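You operate a simulated robot arm through the tools that you are given. There is no shell and no other tool. Be economical: measure what you need, move in short steps, check, and stop when the job is done.

You are at the controls of a simulated two-armed robot. One attempt, no reset.

JOB
On the packing table, fold the blue cloth in half and then in half again.

The check looks at the end state, three seconds after you hand in, the way a careful person would. Anything else that was tipped, shoved, dropped, spilled or broken makes it a failure. Flat cloth is picked up by pressing the open fingertips on it (5 to 10 N) and closing them slowly along it; thin cloth reads only 2 to 8 mm in the jaws.

ROBOT AND FRAMES
Two 7-joint arms with two-finger parallel grippers on one trunk, on a base that drives. Base frame: it is fixed to the floor where the robot stands at the start and does not move with it; the origin is under the middle of the robot, x ahead of it, y to its left, z up; the surface under the hand at the start is at about z = 850. Units: mm, degrees, N and s.
The left shoulder is at the start at [70, 163, 1070], the right one opposite. With the tool pointing down near the work surface each hand reaches from about 380 to 880 mm from the robot's upright axis, wherever it stands, measured 20 degrees to its own side. Places, roughly: packing table [600, 1000, 800]. Payload 3.43 kg a hand.
The TCP of each hand is the grasp point between the finger pads, 34 mm short of the fingertips. In the tool frame z runs along the fingers and y along their closing line. The gripper opens to 128 mm. The fingers are 24 mm wide and 12 mm thick; the gripper's body (48 by 130 mm) begins 96 mm behind the TCP.
Orientation is that of the tool frame in the base frame, as a unit quaternion [w, x, y, z]. With the fingers straight down and closing along the base's y, the tool's x points along the base's -x, its y along +y and its z along -z.

CONTROLS
- The arms move only by the tool send_rows. It takes "left_motion", "right_motion" or both (then of equal length, played together; a hand with none holds still); each is a list of rows, each an object (a shift or turn left out is 0, a gripper value left out holds the last) with "travel": the shift along the tool's x, y, z in units of 100 mm (1.0 is 100 mm), a list of three; "angular": the turn, a rotation vector about the tool's x, y, z in units of 90 degrees (1.0 is 90 degrees), a list of three. In form: [{"travel": [tx, ty, tz], "angular": [ax, ay, az]}, ...]. A call has 1 to 20 rows; each row is the pose to reach, as a shift and turn from the pose commanded when the call began, along the tool's axes at that moment. "left_jaw" and "right_jaw" are, for a hand that has rows, the closure, from 0 (fully open) to 1 (shut), set as the call begins (left out, the last holds). A call with a number of a shift or a turn outside -1 to 1 is refused whole. Rows are played at 5 a second. More than 50 mm and 8.6 degrees between two rows, or a gripper value outside its range, and nothing of the call is played. Where a pose cannot be reached the arm comes as near as it can. A force on the tool above 40 N (or 10 N above the force at the start of the call, whichever is more), or a blocked arm, ends the call early, and 0.2 s more pass. The fingers move at their own pace (about 153 mm/s each) and stop on an object; they squeeze with about 21 N. The grip force told is the motor's: it shows also when the fingers shut on nothing. Time passes only in rows, and 0.2 s behind the last, so rows that repeat a pose let the fingers close. The reply holds the time, the measured pose of the TCP, the force on the tool along the base axes, the opening and the grip force, in the units named above and with some noise, with the torque about the TCP (base axes, N m) and any sound that the robot's microphone picked up, and new pictures: "pictures" is both (left out), scene, wrist or none (wrist: the cameras of the hands that moved).
- Cameras (640 x 400 px; columns grow to the right, rows downward): "scene" is now at [123.5, -39.4, 1289.2]; the picture's right is [-0.48, -0.88, 0.00], its down [-0.57, 0.31, -0.76] and it looks along [0.67, -0.36, -0.65] (base axes); focal length 269 px, centre (320, 200). "left" rides on the left gripper at [76, 11, -160] in its tool frame; the picture's right is [-0.15, 0.99, 0.00], its down [-0.88, -0.13, -0.46] and it looks along [-0.45, -0.07, 0.89] (tool axes); focal length 234 px, centre (320, 200). "right" rides on the right gripper at [76, -12, -160] in its tool frame; the picture's right is [0.15, 0.99, 0.00], its down [-0.88, 0.13, -0.46] and it looks along [-0.45, 0.07, 0.89] (tool axes); focal length 234 px, centre (320, 200). There is no depth. A picture from a camera that has moved, and an enlarged one, comes with that camera's place and axes in the base frame and with its lens.
- lift_body(by): slides the trunk up (or, below 0, down) by that many mm; the arms and the scene camera ride with it, the base frame stays. It gives what a move gives, with no picture.
- steer(legs): drives the robot by 1 to 6 legs, each [ahead, left, turn to the left] in mm, mm and degrees, along the robot's own axes; the way and the turn of a leg run together, so that a leg with both is an arc; at most 1500 mm and 180 degrees a leg. The arms and the cameras ride along, it lands a little off, and it stops where it bumps. It gives what a move gives, and a new picture of the scene camera.
- aim_head(pan, tilt): turns the head with the scene camera to pan (to the left, within 86 degrees either way) and tilt (down, from -29 to 69), counted from straight ahead of the robot. It gives what a move gives, and a new picture of the scene camera.
- enlarge(camera, box): a new picture of the part [left, top, right, bottom] of that camera's present view, enlarged. It takes no simulated time.
- sign_off(): hands the job in; it is judged then, once.

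Go step by step. Nothing tells you exact positions but the pictures and the camera data: compare them with the known pose of the tool, close in by small moves and look again before you grip or let go. The budget is 120 turns and 260 pictures, counting those below and the enlarged ones. Unless the task says otherwise, let go and move clear before handing in, and close with one line.

The tools are called after "Request:" by a JSON object that holds its "op" and its "data". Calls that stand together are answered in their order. send_rows: Moves the arms, as the interface text tells. Its arguments: {"type":"object","properties":{"left_motion":{"type":"array","items":{"type":"object","properties":{"travel":{"type":"array","items":{"type":"number"}},"angular":{"type":"array","items":{"type":"number"}}}}},"left_jaw":{"type":"number"},"right_motion":{"type":"array","items":{"type":"object","properties":{"travel":{"type":"array","items":{"type":"number"}},"angular":{"type":"array","items":{"type":"number"}}}}},"right_jaw":{"type":"number"},"pictures":{"type":"string","enum":["both","scene","wrist","none"]}},"required":[]} The other tools are called the same way: lift_body (by) slides the trunk up or down; steer (legs) drives the base; aim_head (pan, tilt) turns the head that bears the scene camera; enlarge (camera, box) takes an enlarged picture of a part of a camera's view; sign_off () hands the job in.

At the start:

```text
time: 0.0
left_eef_pos: [583.2, -18.1, 1093.9]
left_ee_rot: [0.0, 0.0, 1.0, 0.0]
left_wrist_force: [-0.1, -0.3, -0.2]
left_torque: [0.0, 0.01, -0.03]
left_gripper_width: 128.1
left_grip_force: 0.0
right_eef_pos: [408.4, -441.8, 1090.6]
right_ee_rot: [0.0, 0.0, 1.0, 0.0]
right_wrist_force: [-0.8, -0.7, 0.6]
right_torque: [0.05, 0.02, 0.02]
right_gripper_width: 127.9
right_grip_force: 0.0
trunk travel left (down, up): [-550.0, 390.0]
robot x, y, heading: [-1.4, -2.8, 0.1]
head pan, tilt: [-28.6, 40.8]
```

scene: 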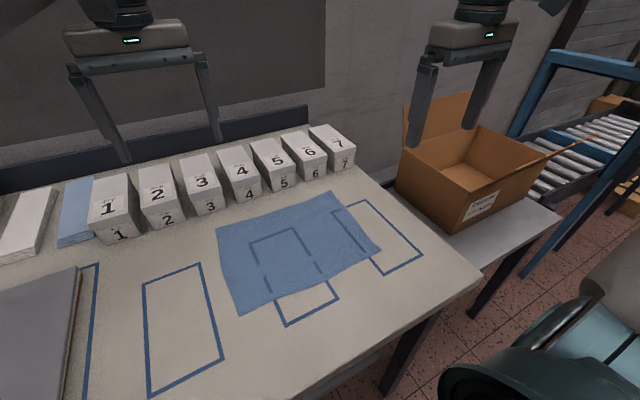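
right: 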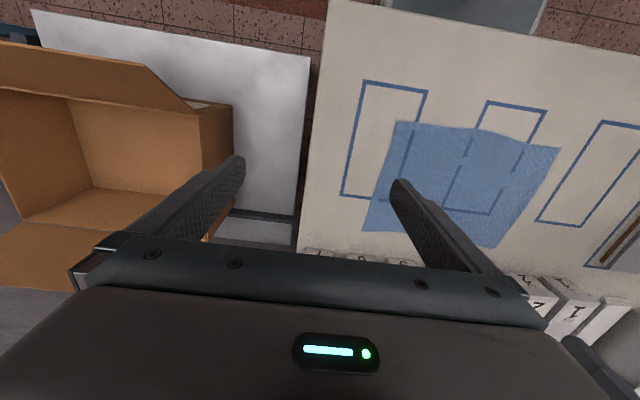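
left: 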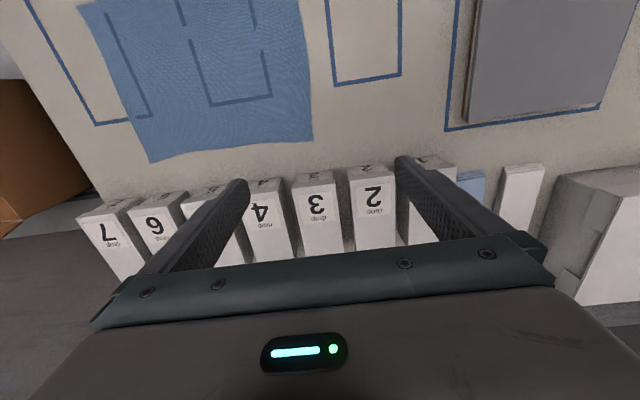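

The blue cloth lies on the table in front of me, but the packing table is given at about y = 1000. I'll look left before deciding which cloth is meant.

Request:
{"op": "aim_head", "data": {"pan": 55, "tilt": 35}}

```text
time: 1.6
left_eef_pos: [582.3, -17.5, 1094.0]
left_ee_rot: [-0.001, 0.0, 1.0, 0.0]
left_wrist_force: [-0.5, 0.4, 0.5]
left_torque: [0.03, 0.01, -0.01]
left_gripper_width: 127.7
left_grip_force: 0.1
right_eef_pos: [407.9, -442.1, 1091.4]
right_ee_rot: [0.0, 0.0, 1.0, 0.001]
right_wrist_force: [-0.2, 0.7, -0.3]
right_torque: [0.0, -0.02, 0.0]
right_gripper_width: 128.0
right_grip_force: 0.0
trunk travel left (down, up): [-550.0, 390.0]
robot x, y, heading: [-1.0, 0.8, 0.0]
head pan, tilt: [55.0, 35.0]
camera scene: at [99.8, 73.1, 1297.9], right [0.82, -0.57, 0.0], down [-0.33, -0.47, -0.82], along [0.47, 0.67, -0.57], focal length 269 px, centre (320, 200)
```

scene: 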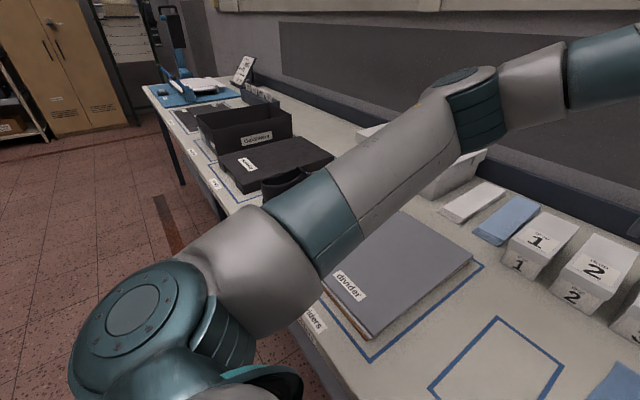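

Request:
{"op": "enlarge", "data": {"camera": "scene", "box": [130, 40, 370, 190]}}

Request:
{"op": "aim_head", "data": {"pan": -20, "tilt": 55}}

```text
2.67 times, centred on (250, 115) of scene
camera zoom: at [99.8, 73.1, 1297.9], right [0.82, -0.57, 0.0], down [-0.33, -0.47, -0.82], along [0.47, 0.67, -0.57], focal length 717 px, centre (507, 427)
```

zoom: 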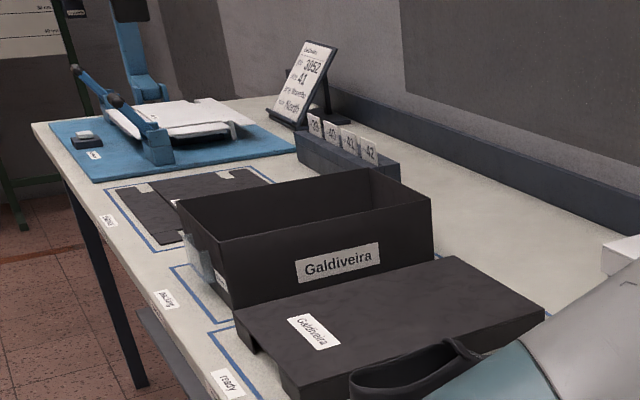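

```text
time: 3.0
left_eef_pos: [584.0, -18.0, 1093.0]
left_ee_rot: [0.001, 0.001, 1.0, 0.0]
left_wrist_force: [0.5, 0.7, -0.5]
left_torque: [-0.01, 0.01, 0.03]
left_gripper_width: 128.0
left_grip_force: 0.1
right_eef_pos: [407.6, -441.2, 1091.7]
right_ee_rot: [-0.001, -0.001, 1.0, 0.0]
right_wrist_force: [0.3, -0.1, -0.8]
right_torque: [0.0, 0.0, 0.01]
right_gripper_width: 128.1
right_grip_force: 0.0
trunk travel left (down, up): [-550.0, 390.0]
robot x, y, heading: [1.9, 0.1, 0.0]
head pan, tilt: [-20.0, 55.0]
camera scene: at [117.1, -23.7, 1269.7], right [-0.34, -0.94, 0.0], down [-0.77, 0.28, -0.57], along [0.54, -0.2, -0.82], focal length 269 px, centre (320, 200)
```

scene: 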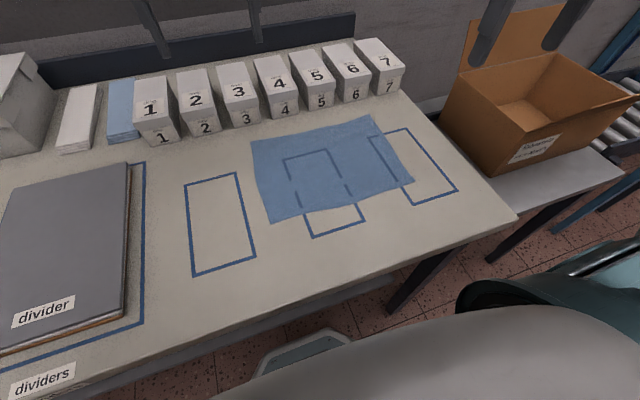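

One long table, and the only loose blue cloth is the one in front of me: roughly x 375–590, y −325 to −30. I'll back off a bit so that both near and far corners are comfortably within reach.

Request:
{"op": "steer", "data": {"legs": [[-120, 0, 0]]}}

Request:
{"op": "aim_head", "data": {"pan": -16, "tilt": 46}}

Request:
{"op": "enlarge", "data": {"camera": "scene", "box": [220, 100, 460, 250]}}

```text
time: 4.3
left_eef_pos: [465.3, -17.7, 1093.7]
left_ee_rot: [0.0, -0.001, 1.0, 0.0]
left_wrist_force: [-0.6, 0.4, -1.5]
left_torque: [-0.01, 0.01, 0.01]
left_gripper_width: 128.0
left_grip_force: 0.1
right_eef_pos: [289.1, -441.6, 1091.7]
right_ee_rot: [0.0, 0.0, 1.0, 0.001]
right_wrist_force: [0.0, 0.5, 0.5]
right_torque: [0.05, -0.01, -0.03]
right_gripper_width: 128.1
right_grip_force: 0.1
trunk travel left (down, up): [-550.0, 390.0]
robot x, y, heading: [-119.5, 1.3, -0.0]
head pan, tilt: [-20.0, 55.0]
camera scene: at [-1.6, -23.7, 1269.6], right [-0.34, -0.94, 0.0], down [-0.77, 0.28, -0.57], along [0.54, -0.2, -0.82], focal length 269 px, centre (320, 200)
```

scene: 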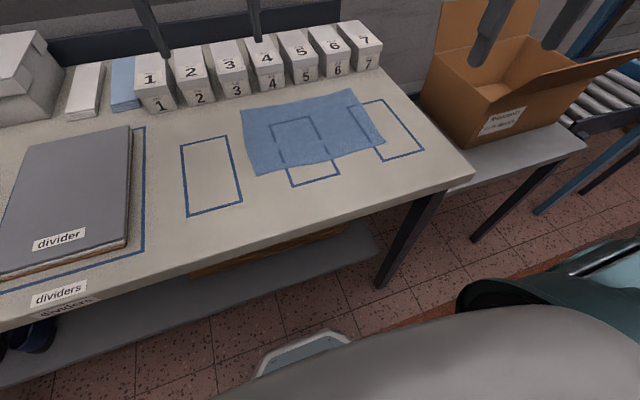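

```text
time: 5.0
left_eef_pos: [463.4, -17.6, 1094.2]
left_ee_rot: [-0.001, 0.0, 1.0, 0.0]
left_wrist_force: [0.1, -0.2, -0.2]
left_torque: [-0.02, -0.01, -0.02]
left_gripper_width: 128.1
left_grip_force: 0.1
right_eef_pos: [288.9, -441.3, 1091.7]
right_ee_rot: [0.0, 0.0, 1.0, 0.001]
right_wrist_force: [-0.4, 0.5, 0.6]
right_torque: [-0.01, -0.01, 0.02]
right_gripper_width: 128.1
right_grip_force: 0.0
trunk travel left (down, up): [-550.0, 390.0]
robot x, y, heading: [-117.5, -1.5, 0.1]
head pan, tilt: [-16.0, 46.0]
camera scene: at [7.8, -21.2, 1281.7], right [-0.28, -0.96, 0.0], down [-0.69, 0.2, -0.69], along [0.67, -0.19, -0.72], focal length 269 px, centre (320, 200)
```

scene: 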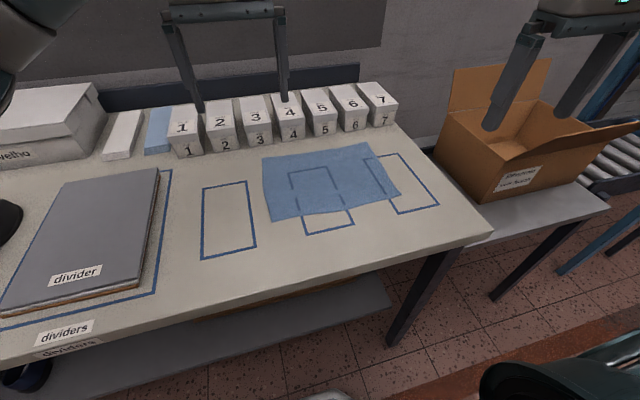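

```text
2.67 times, centred on (340, 175) of scene
camera zoom: at [7.8, -21.2, 1281.7], right [-0.28, -0.96, 0.0], down [-0.69, 0.2, -0.69], along [0.67, -0.19, -0.72], focal length 717 px, centre (267, 267)
```

zoom: 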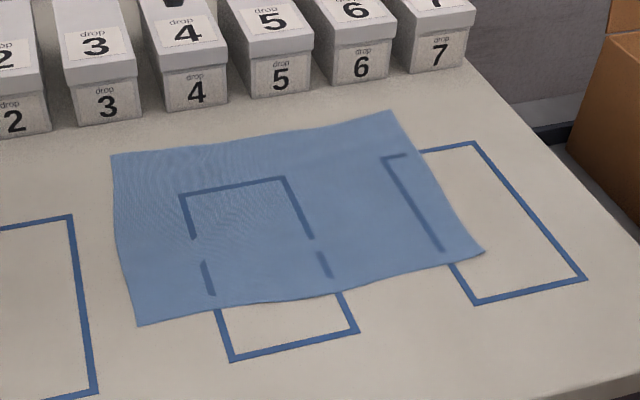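

The cloth's corners come out at about far (597, −30) and (594, −327), near (375, −22) and (375, −319), with the boxes' fronts at x≈657. I'll bring both hands above the two far corners, fingers partly closed, and fold the far edge towards me.

Request:
{"op": "send_rows", "data": {"right_motion": [{"travel": [-0.1, 0.45, 0]}, {"travel": [-0.3, 0.8, 0.1]}, {"travel": [-0.65, 0.9, 0.2]}, {"travel": [-1.0, 1.0, 0.3]}], "left_motion": [{"travel": [-0.15, -0.1, 0]}, {"travel": [-0.3, -0.2, 0.1]}, {"travel": [-0.45, -0.3, 0.2]}, {"travel": [-0.6, -0.4, 0.3]}], "right_jaw": 0.69, "left_jaw": 0.69, "pictures": "none"}}

Request:
{"op": "send_rows", "data": {"right_motion": [{"travel": [-0.4, 0.2, 0.1]}, {"travel": [-0.75, 0.4, 0.3]}, {"travel": [-1.0, 0.5, 0.6]}, {"travel": [-1.0, 0.5, 0.9]}], "left_motion": [{"travel": [-0.15, -0.05, 0.1]}, {"travel": [-0.3, -0.1, 0.3]}, {"travel": [-0.45, -0.1, 0.6]}, {"travel": [-0.6, -0.1, 0.9]}], "pictures": "none"}}

Request:
{"op": "send_rows", "data": {"right_motion": [{"travel": [-0.4, 0, 0.1]}, {"travel": [-0.8, 0, 0.2]}, {"travel": [-0.97, 0, 0.3]}], "left_motion": [{"travel": [0, 0, 0.1]}, {"travel": [0, 0, 0.2]}, {"travel": [0, 0, 0.3]}]}}

```text
time: 6.0
left_eef_pos: [527.2, -57.5, 1063.2]
left_ee_rot: [-0.001, 0.0, 1.0, 0.0]
left_wrist_force: [0.1, -0.1, -0.6]
left_torque: [0.0, 0.06, 0.01]
left_gripper_width: 39.7
left_grip_force: 0.2
right_eef_pos: [393.5, -341.9, 1058.5]
right_ee_rot: [-0.001, 0.0, 1.0, 0.002]
right_wrist_force: [0.4, -0.8, 0.9]
right_torque: [0.0, 0.04, 0.01]
right_gripper_width: 39.8
right_grip_force: 0.0
trunk travel left (down, up): [-550.0, 390.0]
robot x, y, heading: [-116.5, -1.0, 0.2]
head pan, tilt: [-16.0, 46.0]
```

```text
time: 7.0
left_eef_pos: [587.8, -68.0, 971.6]
left_ee_rot: [-0.001, 0.001, 1.0, 0.001]
left_wrist_force: [0.5, -0.2, -0.3]
left_torque: [0.0, 0.01, 0.0]
left_gripper_width: 39.8
left_grip_force: 0.1
right_eef_pos: [490.5, -294.0, 970.2]
right_ee_rot: [-0.001, 0.0, 1.0, 0.001]
right_wrist_force: [0.4, -0.8, -0.1]
right_torque: [0.02, 0.01, 0.03]
right_gripper_width: 39.8
right_grip_force: 0.0
trunk travel left (down, up): [-550.0, 390.0]
robot x, y, heading: [-120.4, -4.6, 0.0]
head pan, tilt: [-16.0, 46.0]
```

```text
time: 7.8
left_eef_pos: [587.7, -68.6, 943.9]
left_ee_rot: [0.0, 0.0, 1.0, 0.0]
left_wrist_force: [0.7, -0.2, 0.8]
left_torque: [0.03, 0.03, 0.01]
left_gripper_width: 39.6
left_grip_force: 0.1
right_eef_pos: [587.0, -290.6, 942.6]
right_ee_rot: [0.0, -0.001, 1.0, 0.0]
right_wrist_force: [-0.2, 0.9, -0.1]
right_torque: [0.0, 0.01, -0.01]
right_gripper_width: 39.8
right_grip_force: 0.1
trunk travel left (down, up): [-550.0, 390.0]
robot x, y, heading: [-115.3, 0.8, 0.4]
head pan, tilt: [-16.0, 46.0]
camera scene: at [8.8, -21.2, 1281.7], right [-0.28, -0.96, 0.0], down [-0.69, 0.2, -0.69], along [0.67, -0.19, -0.72], focal length 269 px, centre (320, 200)
camera right: at [511.7, -302.9, 1103.1], right [-0.15, 0.99, 0.0], down [0.88, 0.13, 0.45], along [0.45, 0.07, -0.89], focal length 234 px, centre (320, 200)
camera left: at [510.1, -57.3, 1103.2], right [0.15, 0.99, 0.0], down [0.88, -0.13, 0.46], along [0.45, -0.07, -0.89], focal length 234 px, centre (320, 200)
```

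scene: 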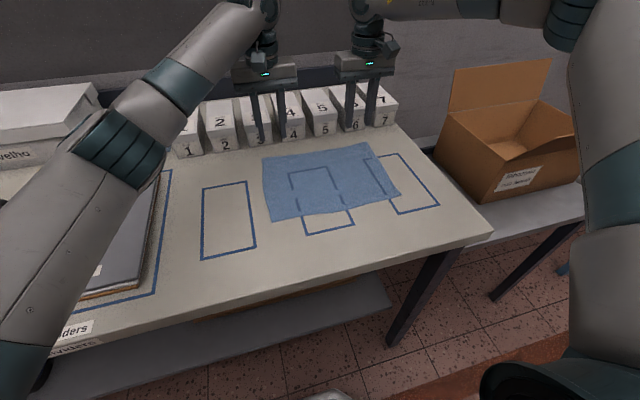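
right: 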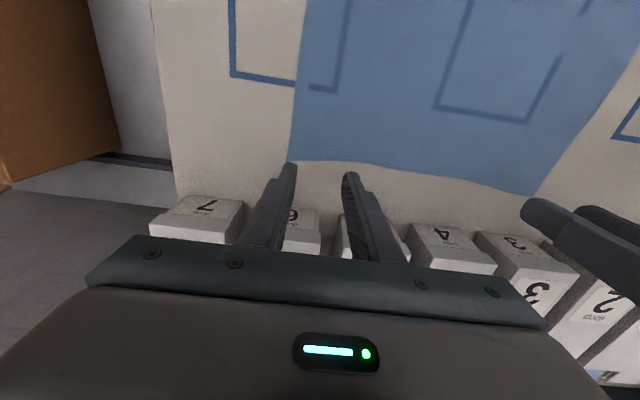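
left: 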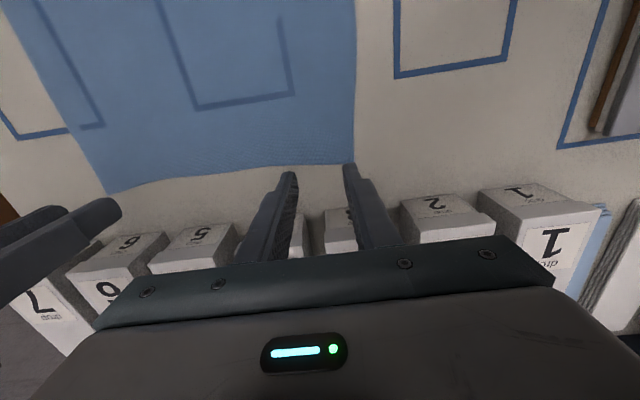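

Both wrist cameras confirm the far corners at (596, −326) and (598, −32), and the fingers stand about 36 mm inside them. Next I go down to just above the cloth and then press in small steps.

Request:
{"op": "send_rows", "data": {"right_motion": [{"travel": [0.02, 0, 0.25]}, {"travel": [0.03, 0, 0.45]}, {"travel": [0.03, 0, 0.52]}], "left_motion": [{"travel": [0.02, 0, 0.25]}, {"travel": [0.03, 0, 0.45]}, {"travel": [0.03, 0, 0.52]}], "pictures": "wrist"}}

Request:
{"op": "send_rows", "data": {"right_motion": [{"travel": [0, 0, 0.02]}, {"travel": [0, 0, 0.04]}, {"travel": [0, 0, 0.06]}], "left_motion": [{"travel": [0, 0, 0.02]}, {"travel": [0, 0, 0.04]}, {"travel": [0, 0, 0.06]}], "pictures": "none"}}

```text
time: 8.6
left_eef_pos: [582.5, -67.7, 892.3]
left_ee_rot: [0.0, 0.0, 1.0, 0.0]
left_wrist_force: [-0.7, 0.6, -0.1]
left_torque: [-0.01, -0.05, 0.02]
left_gripper_width: 39.5
left_grip_force: 0.0
right_eef_pos: [582.5, -291.2, 889.6]
right_ee_rot: [-0.001, 0.0, 1.0, 0.0]
right_wrist_force: [1.0, 0.0, 0.3]
right_torque: [0.01, 0.03, -0.01]
right_gripper_width: 39.9
right_grip_force: 0.0
trunk travel left (down, up): [-550.0, 390.0]
robot x, y, heading: [-117.3, 2.0, -0.1]
head pan, tilt: [-16.0, 46.0]
camera right: at [507.4, -302.8, 1050.2], right [-0.15, 0.99, 0.0], down [0.88, 0.13, 0.46], along [0.45, 0.07, -0.89], focal length 234 px, centre (320, 200)
camera left: at [504.6, -56.6, 1051.3], right [0.15, 0.99, 0.0], down [0.88, -0.13, 0.46], along [0.45, -0.07, -0.89], focal length 234 px, centre (320, 200)
```

right: 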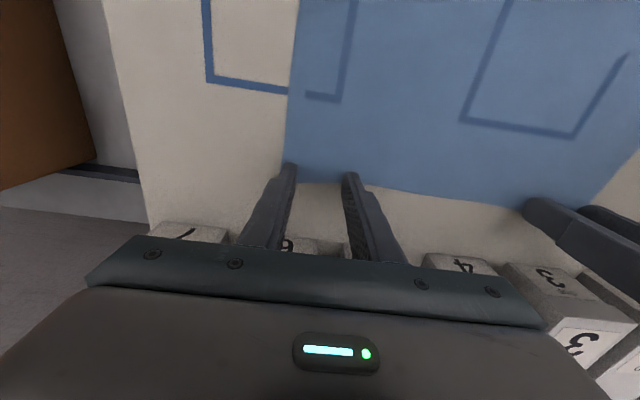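
left: 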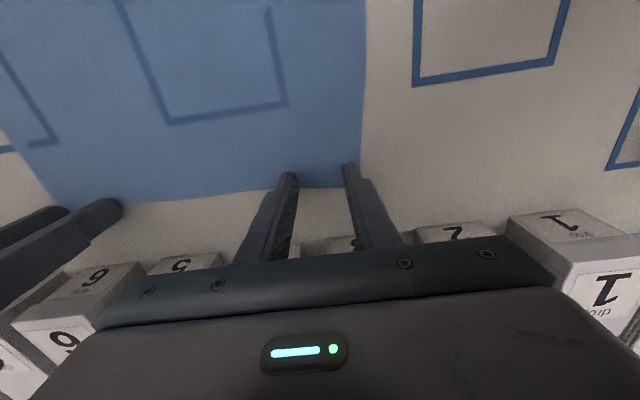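

```text
time: 9.4
left_eef_pos: [580.1, -66.4, 886.8]
left_ee_rot: [0.0, 0.0, 1.0, 0.0]
left_wrist_force: [-0.4, -0.4, 0.2]
left_torque: [0.02, -0.03, 0.01]
left_gripper_width: 39.5
left_grip_force: 0.1
right_eef_pos: [584.2, -291.9, 884.8]
right_ee_rot: [0.001, 0.0, 1.0, -0.001]
right_wrist_force: [-1.6, -1.2, 9.1]
right_torque: [-0.13, 0.06, 0.01]
right_gripper_width: 39.9
right_grip_force: 0.2
trunk travel left (down, up): [-550.0, 390.0]
robot x, y, heading: [-116.4, 0.2, 0.0]
head pan, tilt: [-16.0, 46.0]
```

The right hand presses with 9 N. The left hand needs about 2 mm more.

Request:
{"op": "send_rows", "data": {"left_motion": [{"travel": [0, 0, 0.01]}, {"travel": [0, 0, 0.02]}], "pictures": "wrist"}}

```text
time: 10.0
left_eef_pos: [580.1, -67.7, 885.8]
left_ee_rot: [0.001, 0.0, 1.0, 0.0]
left_wrist_force: [1.2, -1.2, 6.6]
left_torque: [0.07, -0.06, -0.02]
left_gripper_width: 39.8
left_grip_force: 0.0
right_eef_pos: [582.1, -291.2, 885.3]
right_ee_rot: [0.001, 0.001, 1.0, 0.0]
right_wrist_force: [1.1, -1.0, 9.6]
right_torque: [-0.12, 0.0, 0.03]
right_gripper_width: 39.7
right_grip_force: 0.0
trunk travel left (down, up): [-550.0, 390.0]
robot x, y, heading: [-118.2, -1.3, -0.1]
head pan, tilt: [-16.0, 46.0]
camera left: at [503.7, -56.0, 1044.6], right [0.15, 0.99, 0.0], down [0.88, -0.13, 0.46], along [0.45, -0.07, -0.89], focal length 234 px, centre (320, 200)
```

left: 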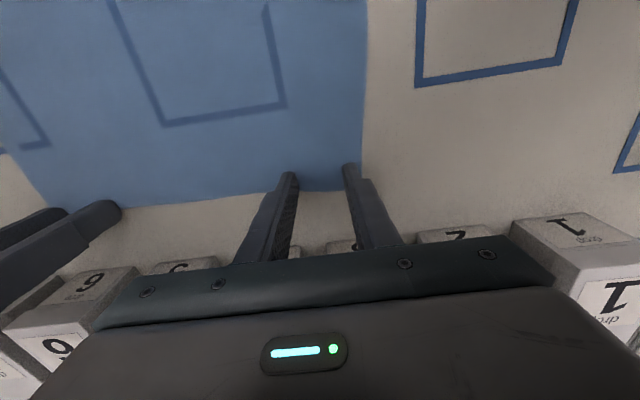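

Both fingertips are pressed on the cloth. I'll now close in small steps.

Request:
{"op": "send_rows", "data": {"right_motion": [{"travel": [0, 0, 0]}, {"travel": [0, 0, 0]}], "left_motion": [{"travel": [0, 0, 0]}, {"travel": [0, 0, 0]}], "right_jaw": 0.75, "left_jaw": 0.75, "pictures": "none"}}

Request:
{"op": "send_rows", "data": {"right_motion": [{"travel": [0, 0, 0]}, {"travel": [0, 0, 0]}], "left_motion": [{"travel": [0, 0, 0]}, {"travel": [0, 0, 0]}], "right_jaw": 0.81, "left_jaw": 0.81, "pictures": "wrist"}}

```text
time: 10.6
left_eef_pos: [580.7, -67.2, 885.4]
left_ee_rot: [0.002, 0.001, 1.0, 0.0]
left_wrist_force: [1.6, -1.4, 11.1]
left_torque: [0.08, -0.03, -0.02]
left_gripper_width: 31.3
left_grip_force: 0.2
right_eef_pos: [581.8, -291.1, 886.3]
right_ee_rot: [0.0, 0.0, 1.0, 0.0]
right_wrist_force: [0.4, 0.8, 9.4]
right_torque: [-0.05, 0.0, 0.02]
right_gripper_width: 31.3
right_grip_force: 0.2
trunk travel left (down, up): [-550.0, 390.0]
robot x, y, heading: [-115.9, 0.6, -0.1]
head pan, tilt: [-16.0, 46.0]
```

```text
time: 11.2
left_eef_pos: [579.2, -67.0, 885.2]
left_ee_rot: [0.001, 0.0, 1.0, 0.0]
left_wrist_force: [1.2, -1.0, 13.3]
left_torque: [0.05, -0.02, 0.0]
left_gripper_width: 23.5
left_grip_force: 0.1
right_eef_pos: [582.3, -289.6, 884.8]
right_ee_rot: [0.001, 0.0, 1.0, 0.0]
right_wrist_force: [0.0, 0.4, 10.2]
right_torque: [-0.01, -0.01, 0.01]
right_gripper_width: 23.4
right_grip_force: 0.0
trunk travel left (down, up): [-550.0, 390.0]
robot x, y, heading: [-118.2, -2.4, -0.1]
head pan, tilt: [-16.0, 46.0]
camera right: at [506.3, -302.5, 1045.6], right [-0.15, 0.99, 0.0], down [0.88, 0.13, 0.46], along [0.45, 0.07, -0.89], focal length 234 px, centre (320, 200)
camera left: at [503.0, -55.9, 1044.6], right [0.15, 0.99, 0.0], down [0.88, -0.13, 0.46], along [0.45, -0.07, -0.89], focal length 234 px, centre (320, 200)
```

right: 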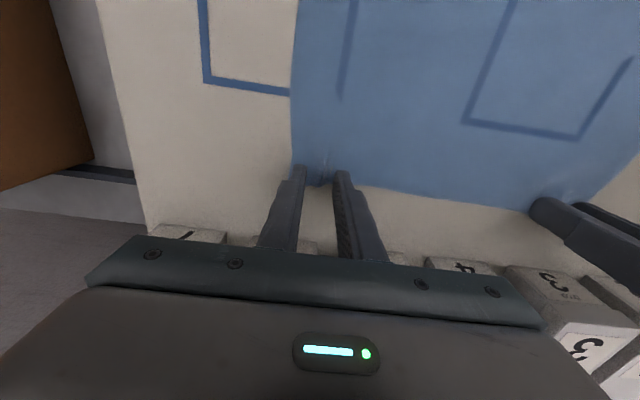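
left: 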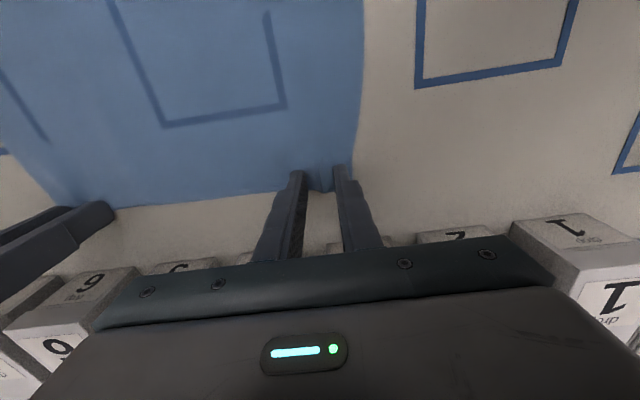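

A ruck is forming in both jaws, so I keep closing. I ease the left hand up a touch because its force has risen to 13 N.

Request:
{"op": "send_rows", "data": {"right_motion": [{"travel": [0, 0, 0]}, {"travel": [0, 0, 0]}], "left_motion": [{"travel": [0, 0, -0.007]}, {"travel": [0, 0, -0.007]}], "right_jaw": 0.87, "left_jaw": 0.87, "pictures": "none"}}

Request:
{"op": "send_rows", "data": {"right_motion": [{"travel": [0, 0, 0]}, {"travel": [0, 0, 0]}], "left_motion": [{"travel": [0, 0, 0]}, {"travel": [0, 0, 0]}], "right_jaw": 0.93, "left_jaw": 0.93, "pictures": "none"}}

Request:
{"op": "send_rows", "data": {"right_motion": [{"travel": [0, 0, 0]}, {"travel": [0, 0, 0]}], "left_motion": [{"travel": [0, 0, 0]}, {"travel": [0, 0, 0]}], "right_jaw": 1.0, "left_jaw": 1.0, "pictures": "wrist"}}

```text
time: 11.8
left_eef_pos: [579.3, -66.4, 884.6]
left_ee_rot: [0.001, 0.0, 1.0, 0.0]
left_wrist_force: [-0.7, 0.1, 5.7]
left_torque: [0.01, 0.01, 0.03]
left_gripper_width: 15.9
left_grip_force: 0.1
right_eef_pos: [581.3, -290.8, 885.0]
right_ee_rot: [0.001, 0.0, 1.0, 0.0]
right_wrist_force: [-1.8, 0.0, 11.3]
right_torque: [-0.03, 0.06, -0.02]
right_gripper_width: 15.9
right_grip_force: 0.1
trunk travel left (down, up): [-550.0, 390.0]
robot x, y, heading: [-120.6, 0.3, 0.2]
head pan, tilt: [-16.0, 46.0]
```

```text
time: 12.4
left_eef_pos: [580.2, -67.7, 885.7]
left_ee_rot: [0.001, 0.0, 1.0, 0.0]
left_wrist_force: [-1.1, -0.6, 2.8]
left_torque: [0.03, 0.04, 0.0]
left_gripper_width: 9.1
left_grip_force: 0.7
right_eef_pos: [582.0, -290.5, 885.7]
right_ee_rot: [0.001, 0.001, 1.0, -0.001]
right_wrist_force: [-2.1, 2.3, 12.0]
right_torque: [0.01, 0.04, -0.02]
right_gripper_width: 8.6
right_grip_force: 0.1
trunk travel left (down, up): [-550.0, 390.0]
robot x, y, heading: [-116.5, 0.2, -0.0]
head pan, tilt: [-16.0, 46.0]
```

```text
time: 13.0
left_eef_pos: [580.9, -67.8, 884.4]
left_ee_rot: [0.001, 0.0, 1.0, -0.001]
left_wrist_force: [-0.3, -10.8, 1.1]
left_torque: [-0.31, 0.03, 0.06]
left_gripper_width: 1.9
left_grip_force: 20.6
right_eef_pos: [582.1, -289.2, 884.9]
right_ee_rot: [0.001, -0.001, 1.0, 0.001]
right_wrist_force: [-0.9, 12.6, 13.2]
right_torque: [0.33, 0.03, -0.08]
right_gripper_width: 2.0
right_grip_force: 20.7
trunk travel left (down, up): [-550.0, 390.0]
robot x, y, heading: [-111.0, -0.9, 0.1]
head pan, tilt: [-16.0, 46.0]
camera right: at [506.9, -301.6, 1045.5], right [-0.15, 0.99, 0.0], down [0.88, 0.13, 0.46], along [0.45, 0.07, -0.89], focal length 234 px, centre (320, 200)
camera left: at [503.6, -56.4, 1044.9], right [0.15, 0.99, 0.0], down [0.88, -0.13, 0.46], along [0.45, -0.07, -0.89], focal length 234 px, centre (320, 200)
```

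right: 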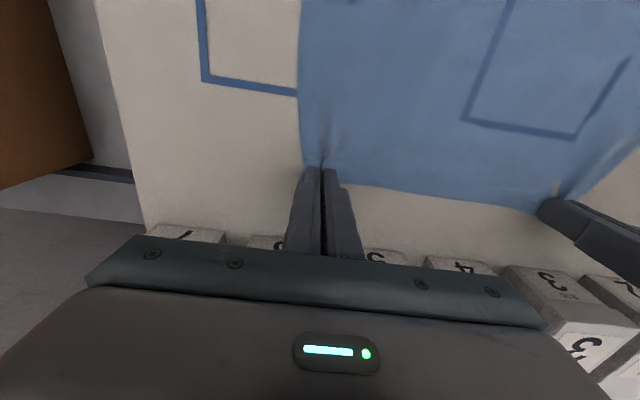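
left: 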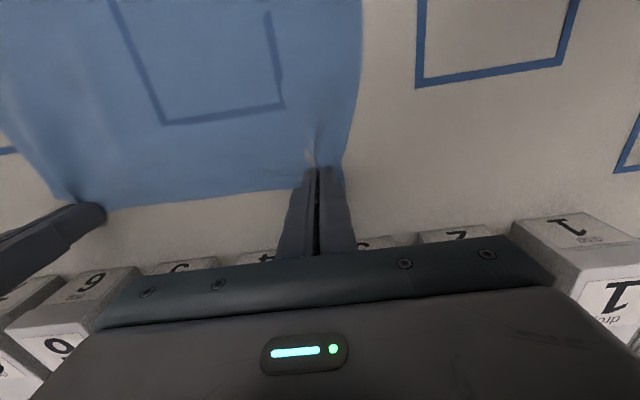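

Both jaws read about 2 mm and grip with about 21 N. I'll lift gently, easing the hands slightly together because the edge is taut, and then look.

Request:
{"op": "send_rows", "data": {"right_motion": [{"travel": [0.02, 0.03, -0.1]}, {"travel": [0.06, 0.03, -0.25]}, {"travel": [0.1, 0.03, -0.4]}], "left_motion": [{"travel": [0.02, -0.03, -0.1]}, {"travel": [0.06, -0.03, -0.25]}, {"travel": [0.1, -0.03, -0.4]}]}}

```text
time: 13.8
left_eef_pos: [571.6, -70.2, 924.8]
left_ee_rot: [-0.001, -0.001, 1.0, 0.001]
left_wrist_force: [-0.7, -4.6, 0.1]
left_torque: [-0.15, 0.01, 0.02]
left_gripper_width: 1.9
left_grip_force: 20.8
right_eef_pos: [572.1, -287.7, 925.5]
right_ee_rot: [0.0, 0.001, 1.0, 0.0]
right_wrist_force: [-0.6, 5.5, -0.1]
right_torque: [0.18, 0.01, -0.03]
right_gripper_width: 1.8
right_grip_force: 20.9
trunk travel left (down, up): [-550.0, 390.0]
robot x, y, heading: [-116.9, 0.6, 0.2]
head pan, tilt: [-16.0, 46.0]
camera scene: at [7.7, -21.2, 1281.6], right [-0.28, -0.96, 0.0], down [-0.69, 0.2, -0.69], along [0.67, -0.19, -0.72], focal length 269 px, centre (320, 200)
camera right: at [497.2, -300.4, 1084.9], right [-0.15, 0.99, 0.0], down [0.88, 0.13, 0.46], along [0.45, 0.07, -0.89], focal length 234 px, centre (320, 200)
camera left: at [493.9, -59.1, 1083.9], right [0.15, 0.99, 0.0], down [0.88, -0.13, 0.46], along [0.45, -0.07, -0.89], focal length 234 px, centre (320, 200)
```

scene: 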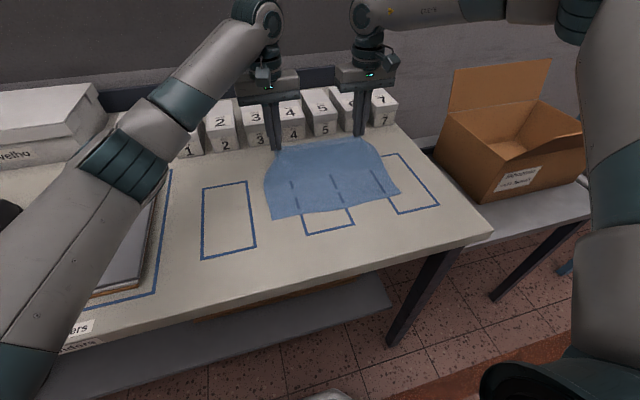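
right: 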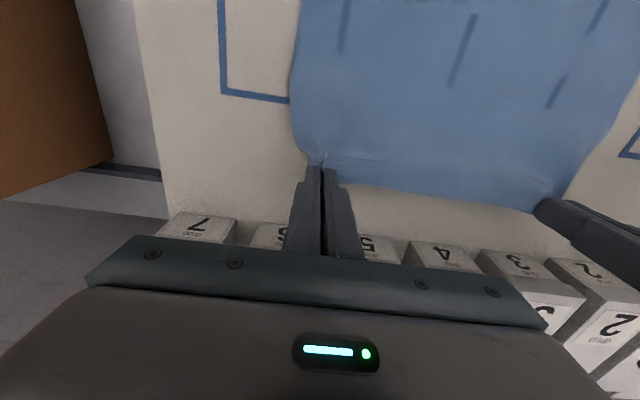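
left: 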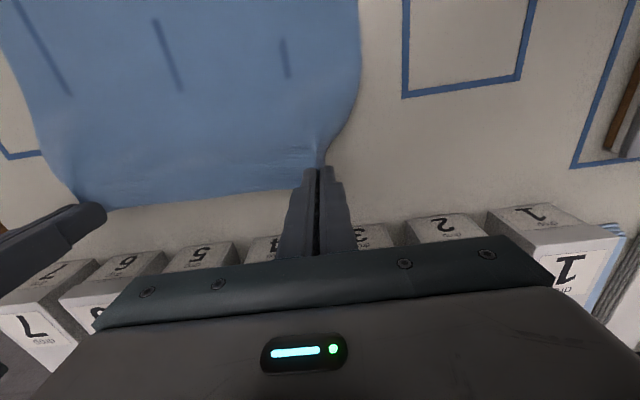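

The edge is held at both ends and lifts cleanly. I'll carry it along an arc towards me over the fold line at x≈486.

Request:
{"op": "send_rows", "data": {"right_motion": [{"travel": [0.11, 0.02, -0.13]}, {"travel": [0.22, 0.02, -0.24]}, {"travel": [0.37, 0.02, -0.34]}, {"travel": [0.52, 0.02, -0.41]}, {"travel": [0.69, 0.02, -0.45]}, {"travel": [0.86, 0.02, -0.47]}], "left_motion": [{"travel": [0.11, -0.02, -0.13]}, {"travel": [0.22, -0.02, -0.24]}, {"travel": [0.37, -0.02, -0.34]}, {"travel": [0.52, -0.02, -0.41]}, {"travel": [0.69, -0.02, -0.45]}, {"travel": [0.86, -0.02, -0.47]}]}}

```text
time: 15.2
left_eef_pos: [484.0, -72.1, 971.7]
left_ee_rot: [-0.001, -0.001, 1.0, 0.0]
left_wrist_force: [0.3, 1.0, -0.1]
left_torque: [0.01, -0.03, -0.01]
left_gripper_width: 1.7
left_grip_force: 21.4
right_eef_pos: [485.1, -286.2, 971.4]
right_ee_rot: [0.0, 0.0, 1.0, 0.001]
right_wrist_force: [-0.4, 0.8, -0.8]
right_torque: [0.01, 0.01, -0.05]
right_gripper_width: 1.8
right_grip_force: 20.8
trunk travel left (down, up): [-550.0, 390.0]
robot x, y, heading: [-119.4, -2.6, 0.3]
head pan, tilt: [-16.0, 46.0]
camera scene: at [7.1, -21.1, 1281.8], right [-0.28, -0.96, 0.0], down [-0.69, 0.2, -0.7], along [0.67, -0.19, -0.72], focal length 269 px, centre (320, 200)
camera right: at [409.8, -298.6, 1131.2], right [-0.15, 0.99, 0.0], down [0.88, 0.13, 0.46], along [0.45, 0.07, -0.89], focal length 234 px, centre (320, 200)
camera left: at [407.1, -61.1, 1130.5], right [0.15, 0.99, 0.0], down [0.88, -0.13, 0.46], along [0.45, -0.07, -0.89], focal length 234 px, centre (320, 200)
```

scene: 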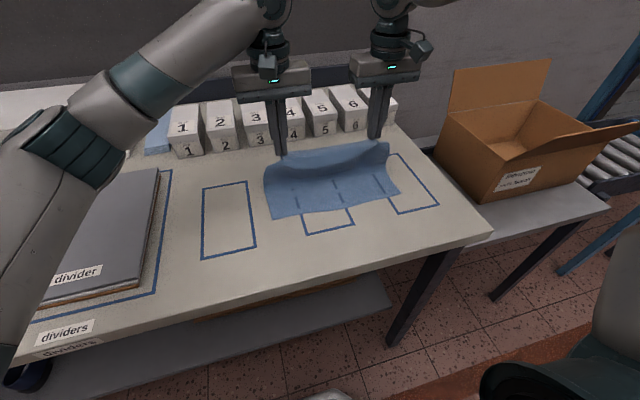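
right: 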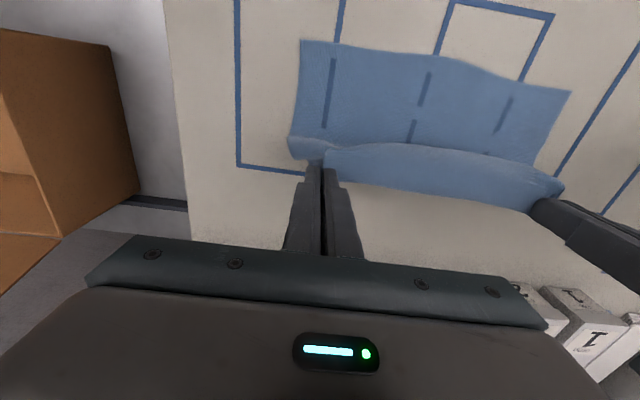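
left: 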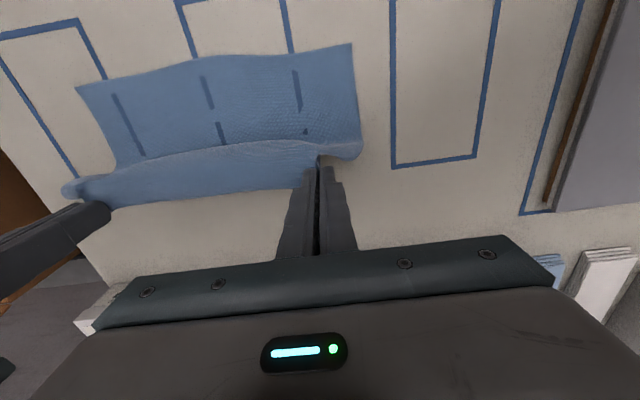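

The fold is halfway and the near edge has not moved (corner still at about (377, −323)). I'll carry on down to the near edge.

Request:
{"op": "send_rows", "data": {"right_motion": [{"travel": [0.16, -0.01, 0.02]}, {"travel": [0.31, -0.02, 0.08]}, {"travel": [0.46, -0.02, 0.16]}, {"travel": [0.61, -0.02, 0.26]}, {"travel": [0.75, -0.02, 0.4]}, {"travel": [0.86, -0.02, 0.55]}, {"travel": [0.93, -0.02, 0.68]}], "left_motion": [{"travel": [0.16, 0.01, 0.02]}, {"travel": [0.31, 0.02, 0.08]}, {"travel": [0.46, 0.02, 0.16]}, {"travel": [0.61, 0.02, 0.26]}, {"travel": [0.75, 0.02, 0.4]}, {"travel": [0.86, 0.02, 0.55]}, {"travel": [0.92, 0.02, 0.68]}]}}

Request:
{"op": "enlarge", "data": {"camera": "scene", "box": [220, 100, 460, 250]}}

```text
time: 16.8
left_eef_pos: [395.2, -72.4, 902.6]
left_ee_rot: [0.0, 0.0, 1.0, 0.0]
left_wrist_force: [0.5, -2.1, 0.5]
left_torque: [-0.04, 0.0, 0.05]
left_gripper_width: 1.7
left_grip_force: 21.1
right_eef_pos: [394.8, -288.5, 902.5]
right_ee_rot: [0.001, 0.001, 1.0, 0.0]
right_wrist_force: [1.0, 1.5, 0.9]
right_torque: [0.07, 0.0, -0.02]
right_gripper_width: 2.0
right_grip_force: 20.9
trunk travel left (down, up): [-550.0, 390.0]
robot x, y, heading: [-119.4, -1.7, -0.1]
head pan, tilt: [-16.0, 46.0]
camera scene: at [8.5, -21.3, 1281.7], right [-0.28, -0.96, 0.0], down [-0.69, 0.2, -0.69], along [0.67, -0.19, -0.72], focal length 269 px, centre (320, 200)
camera right: at [319.0, -300.4, 1063.0], right [-0.15, 0.99, 0.0], down [0.88, 0.13, 0.46], along [0.45, 0.07, -0.89], focal length 234 px, centre (320, 200)
camera left: at [317.9, -60.8, 1062.1], right [0.15, 0.99, 0.0], down [0.88, -0.13, 0.46], along [0.45, -0.07, -0.89], focal length 234 px, centre (320, 200)
```

scene: 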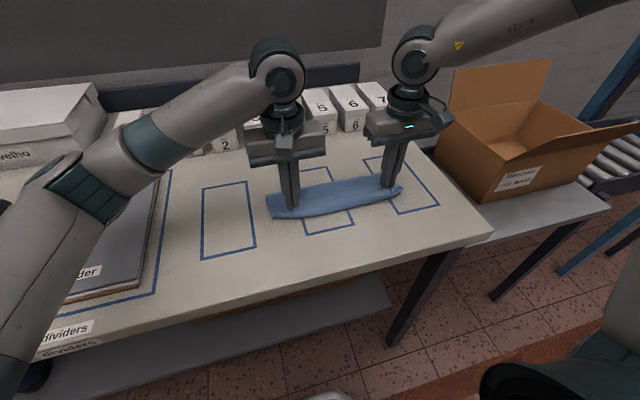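
right: 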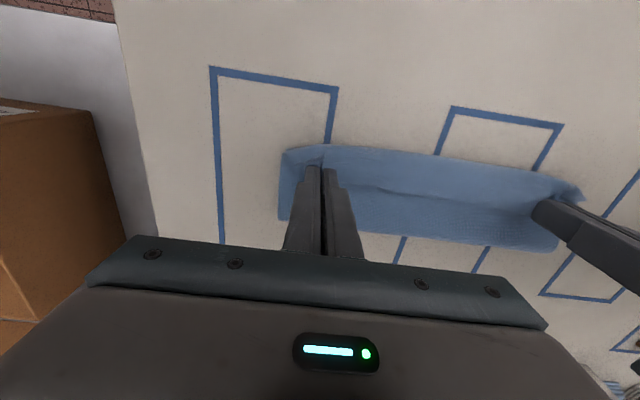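
left: 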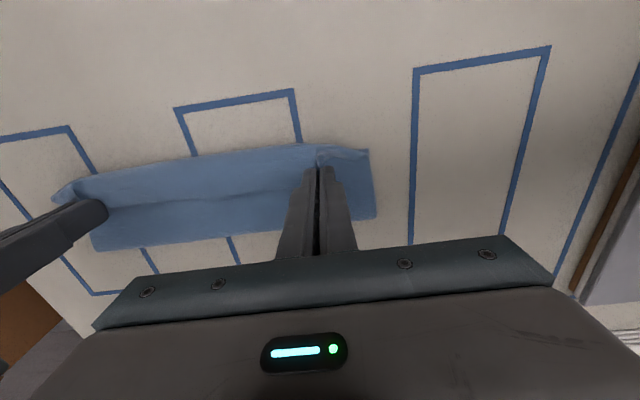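

```text
2.67 times, centred on (340, 175) of scene
camera zoom: at [8.5, -21.3, 1281.7], right [-0.28, -0.96, 0.0], down [-0.69, 0.2, -0.69], along [0.67, -0.19, -0.72], focal length 717 px, centre (267, 267)
```

zoom: 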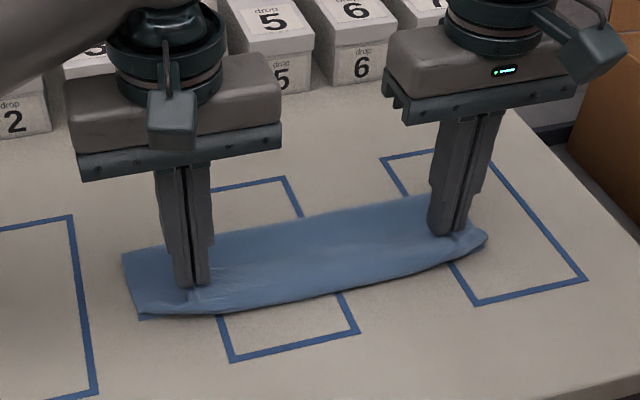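

The edge is now about over the near edge. I'll lower it until the fingertips just press, then open slowly to spread the rucks back out.

Request:
{"op": "send_rows", "data": {"right_motion": [{"travel": [0.02, 0, 0.05]}, {"travel": [0.03, 0, 0.1]}, {"travel": [0.03, 0, 0.14]}, {"travel": [0.03, 0, 0.16]}], "left_motion": [{"travel": [0.02, 0, 0.05]}, {"travel": [0.03, 0, 0.1]}, {"travel": [0.03, 0, 0.14]}, {"travel": [0.03, 0, 0.16]}], "pictures": "wrist"}}

```text
time: 17.8
left_eef_pos: [391.0, -70.9, 887.3]
left_ee_rot: [0.0, 0.0, 1.0, 0.0]
left_wrist_force: [0.6, -2.1, 0.6]
left_torque: [-0.07, -0.01, -0.04]
left_gripper_width: 1.7
left_grip_force: 20.1
right_eef_pos: [391.3, -287.1, 886.5]
right_ee_rot: [-0.001, 0.0, 1.0, 0.001]
right_wrist_force: [1.6, 1.9, 1.2]
right_torque: [0.06, -0.01, -0.03]
right_gripper_width: 1.9
right_grip_force: 20.8
trunk travel left (down, up): [-550.0, 390.0]
robot x, y, heading: [-122.2, 4.9, -0.2]
head pan, tilt: [-16.0, 46.0]
camera right: at [315.3, -299.9, 1046.9], right [-0.15, 0.99, 0.0], down [0.88, 0.13, 0.46], along [0.45, 0.07, -0.89], focal length 234 px, centre (320, 200)
camera left: at [314.8, -60.0, 1046.8], right [0.15, 0.99, 0.0], down [0.88, -0.13, 0.46], along [0.45, -0.07, -0.89], focal length 234 px, centre (320, 200)
```

right: 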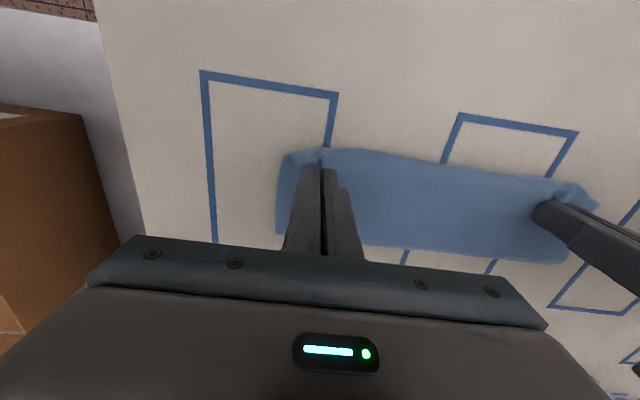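
left: 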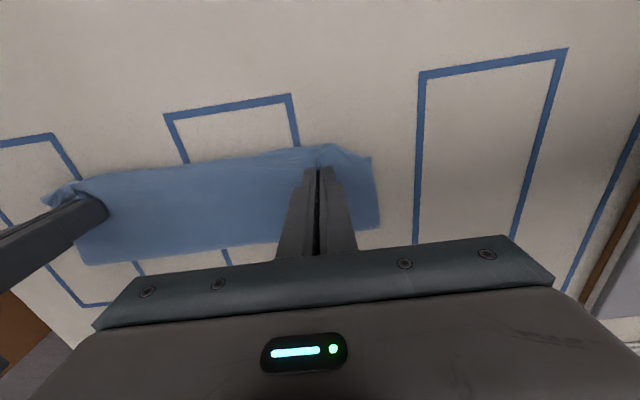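

Request:
{"op": "send_rows", "data": {"right_motion": [{"travel": [0, 0, 0.01]}, {"travel": [0, 0, 0.02]}], "left_motion": [{"travel": [0, 0, 0.01]}, {"travel": [0, 0, 0.02]}], "pictures": "none"}}

Request:
{"op": "send_rows", "data": {"right_motion": [{"travel": [0, 0, 0]}, {"travel": [0, 0, 0]}], "left_motion": [{"travel": [0, 0, 0]}, {"travel": [0, 0, 0]}], "right_jaw": 0.94, "left_jaw": 0.94, "pictures": "wrist"}}

```text
time: 18.4
left_eef_pos: [390.2, -71.4, 887.2]
left_ee_rot: [0.001, 0.0, 1.0, 0.0]
left_wrist_force: [1.5, -3.0, 10.8]
left_torque: [-0.02, -0.02, 0.01]
left_gripper_width: 1.8
left_grip_force: 20.6
right_eef_pos: [391.0, -288.4, 885.6]
right_ee_rot: [0.001, 0.0, 1.0, 0.0]
right_wrist_force: [0.5, 0.0, 10.6]
right_torque: [0.03, 0.02, -0.04]
right_gripper_width: 1.8
right_grip_force: 20.9
trunk travel left (down, up): [-550.0, 390.0]
robot x, y, heading: [-121.2, -3.5, 0.3]
head pan, tilt: [-16.0, 46.0]
```

```text
time: 19.0
left_eef_pos: [390.0, -72.1, 886.8]
left_ee_rot: [0.001, 0.0, 1.0, 0.0]
left_wrist_force: [3.5, -3.6, 14.4]
left_torque: [0.03, -0.05, 0.01]
left_gripper_width: 5.6
left_grip_force: 0.1
right_eef_pos: [389.5, -288.6, 885.6]
right_ee_rot: [0.001, 0.0, 1.0, 0.0]
right_wrist_force: [2.3, -0.8, 13.0]
right_torque: [0.04, -0.01, 0.02]
right_gripper_width: 5.6
right_grip_force: 0.0
trunk travel left (down, up): [-550.0, 390.0]
robot x, y, heading: [-119.4, 4.4, 0.0]
head pan, tilt: [-16.0, 46.0]
camera right: at [314.8, -299.7, 1046.3], right [-0.15, 0.99, 0.0], down [0.88, 0.13, 0.46], along [0.45, 0.07, -0.89], focal length 234 px, centre (320, 200)
camera left: at [313.0, -60.1, 1045.7], right [0.15, 0.99, 0.0], down [0.88, -0.13, 0.46], along [0.45, -0.07, -0.89], focal length 234 px, centre (320, 200)
```

right: 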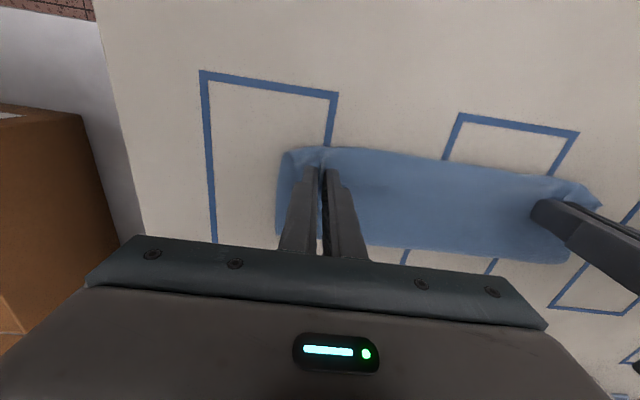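
left: 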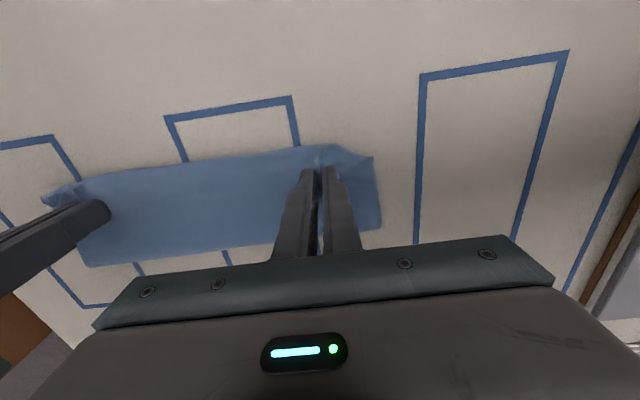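

The rucks are released, with about 14 N of press. I'll ease up slightly and keep opening to spread the corners.

Request:
{"op": "send_rows", "data": {"right_motion": [{"travel": [0, 0, -0.005]}, {"travel": [0, 0, -0.005]}], "left_motion": [{"travel": [0, 0, -0.007]}, {"travel": [0, 0, -0.007]}], "right_jaw": 0.87, "left_jaw": 0.87, "pictures": "none"}}

Request:
{"op": "send_rows", "data": {"right_motion": [{"travel": [0, 0, 0]}, {"travel": [0, 0, 0]}], "left_motion": [{"travel": [0, 0, 0]}, {"travel": [0, 0, 0]}], "right_jaw": 0.8, "left_jaw": 0.8, "pictures": "none"}}

Request:
{"op": "send_rows", "data": {"right_motion": [{"travel": [0, 0, 0]}, {"travel": [0, 0, 0]}], "left_motion": [{"travel": [0, 0, 0]}, {"travel": [0, 0, 0]}], "right_jaw": 0.73, "left_jaw": 0.73, "pictures": "wrist"}}

```text
time: 19.6
left_eef_pos: [389.8, -71.8, 886.8]
left_ee_rot: [0.002, -0.001, 1.0, 0.0]
left_wrist_force: [1.2, -4.1, 13.1]
left_torque: [0.03, -0.01, 0.01]
left_gripper_width: 13.7
left_grip_force: 0.1
right_eef_pos: [389.9, -286.9, 885.9]
right_ee_rot: [0.001, 0.001, 1.0, 0.0]
right_wrist_force: [0.3, 0.7, 12.1]
right_torque: [0.0, -0.01, 0.02]
right_gripper_width: 14.0
right_grip_force: 0.0
trunk travel left (down, up): [-550.0, 390.0]
robot x, y, heading: [-118.7, 4.5, 0.1]
head pan, tilt: [-16.0, 46.0]
```

```text
time: 20.2
left_eef_pos: [389.0, -71.9, 886.9]
left_ee_rot: [0.001, 0.0, 1.0, 0.0]
left_wrist_force: [0.9, -5.5, 12.3]
left_torque: [0.03, 0.05, 0.03]
left_gripper_width: 22.3
left_grip_force: 0.0
right_eef_pos: [389.7, -287.8, 886.3]
right_ee_rot: [0.0, 0.0, 1.0, 0.0]
right_wrist_force: [0.6, 0.7, 10.5]
right_torque: [-0.03, 0.02, 0.0]
right_gripper_width: 22.1
right_grip_force: 0.1
trunk travel left (down, up): [-550.0, 390.0]
robot x, y, heading: [-120.3, 0.8, -0.2]
head pan, tilt: [-16.0, 46.0]
```

```text
time: 20.8
left_eef_pos: [388.5, -71.6, 887.1]
left_ee_rot: [0.001, 0.001, 1.0, 0.0]
left_wrist_force: [-0.4, -5.2, 11.8]
left_torque: [0.07, 0.03, 0.02]
left_gripper_width: 31.5
left_grip_force: 0.1
right_eef_pos: [390.9, -288.7, 885.7]
right_ee_rot: [0.001, 0.0, 1.0, -0.001]
right_wrist_force: [-0.2, 3.8, 10.4]
right_torque: [-0.02, 0.05, 0.0]
right_gripper_width: 30.7
right_grip_force: 0.1
trunk travel left (down, up): [-550.0, 390.0]
robot x, y, heading: [-117.0, 0.9, 0.3]
head pan, tilt: [-16.0, 46.0]
camera right: at [314.6, -299.0, 1046.5], right [-0.15, 0.99, 0.0], down [0.88, 0.13, 0.46], along [0.45, 0.07, -0.89], focal length 234 px, centre (320, 200)
camera left: at [312.5, -59.5, 1045.9], right [0.15, 0.99, 0.0], down [0.88, -0.13, 0.46], along [0.45, -0.07, -0.89], focal length 234 px, centre (320, 200)
```

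right: 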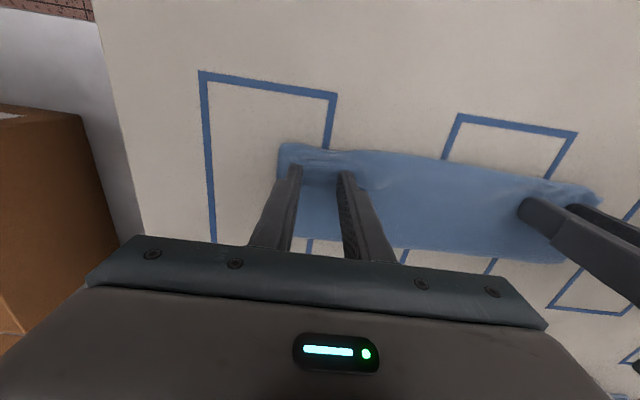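
left: 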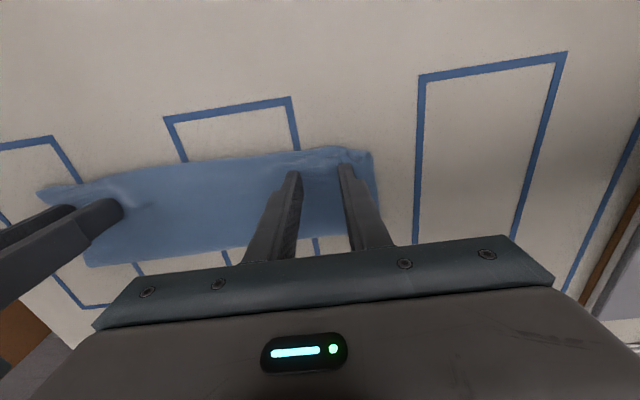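

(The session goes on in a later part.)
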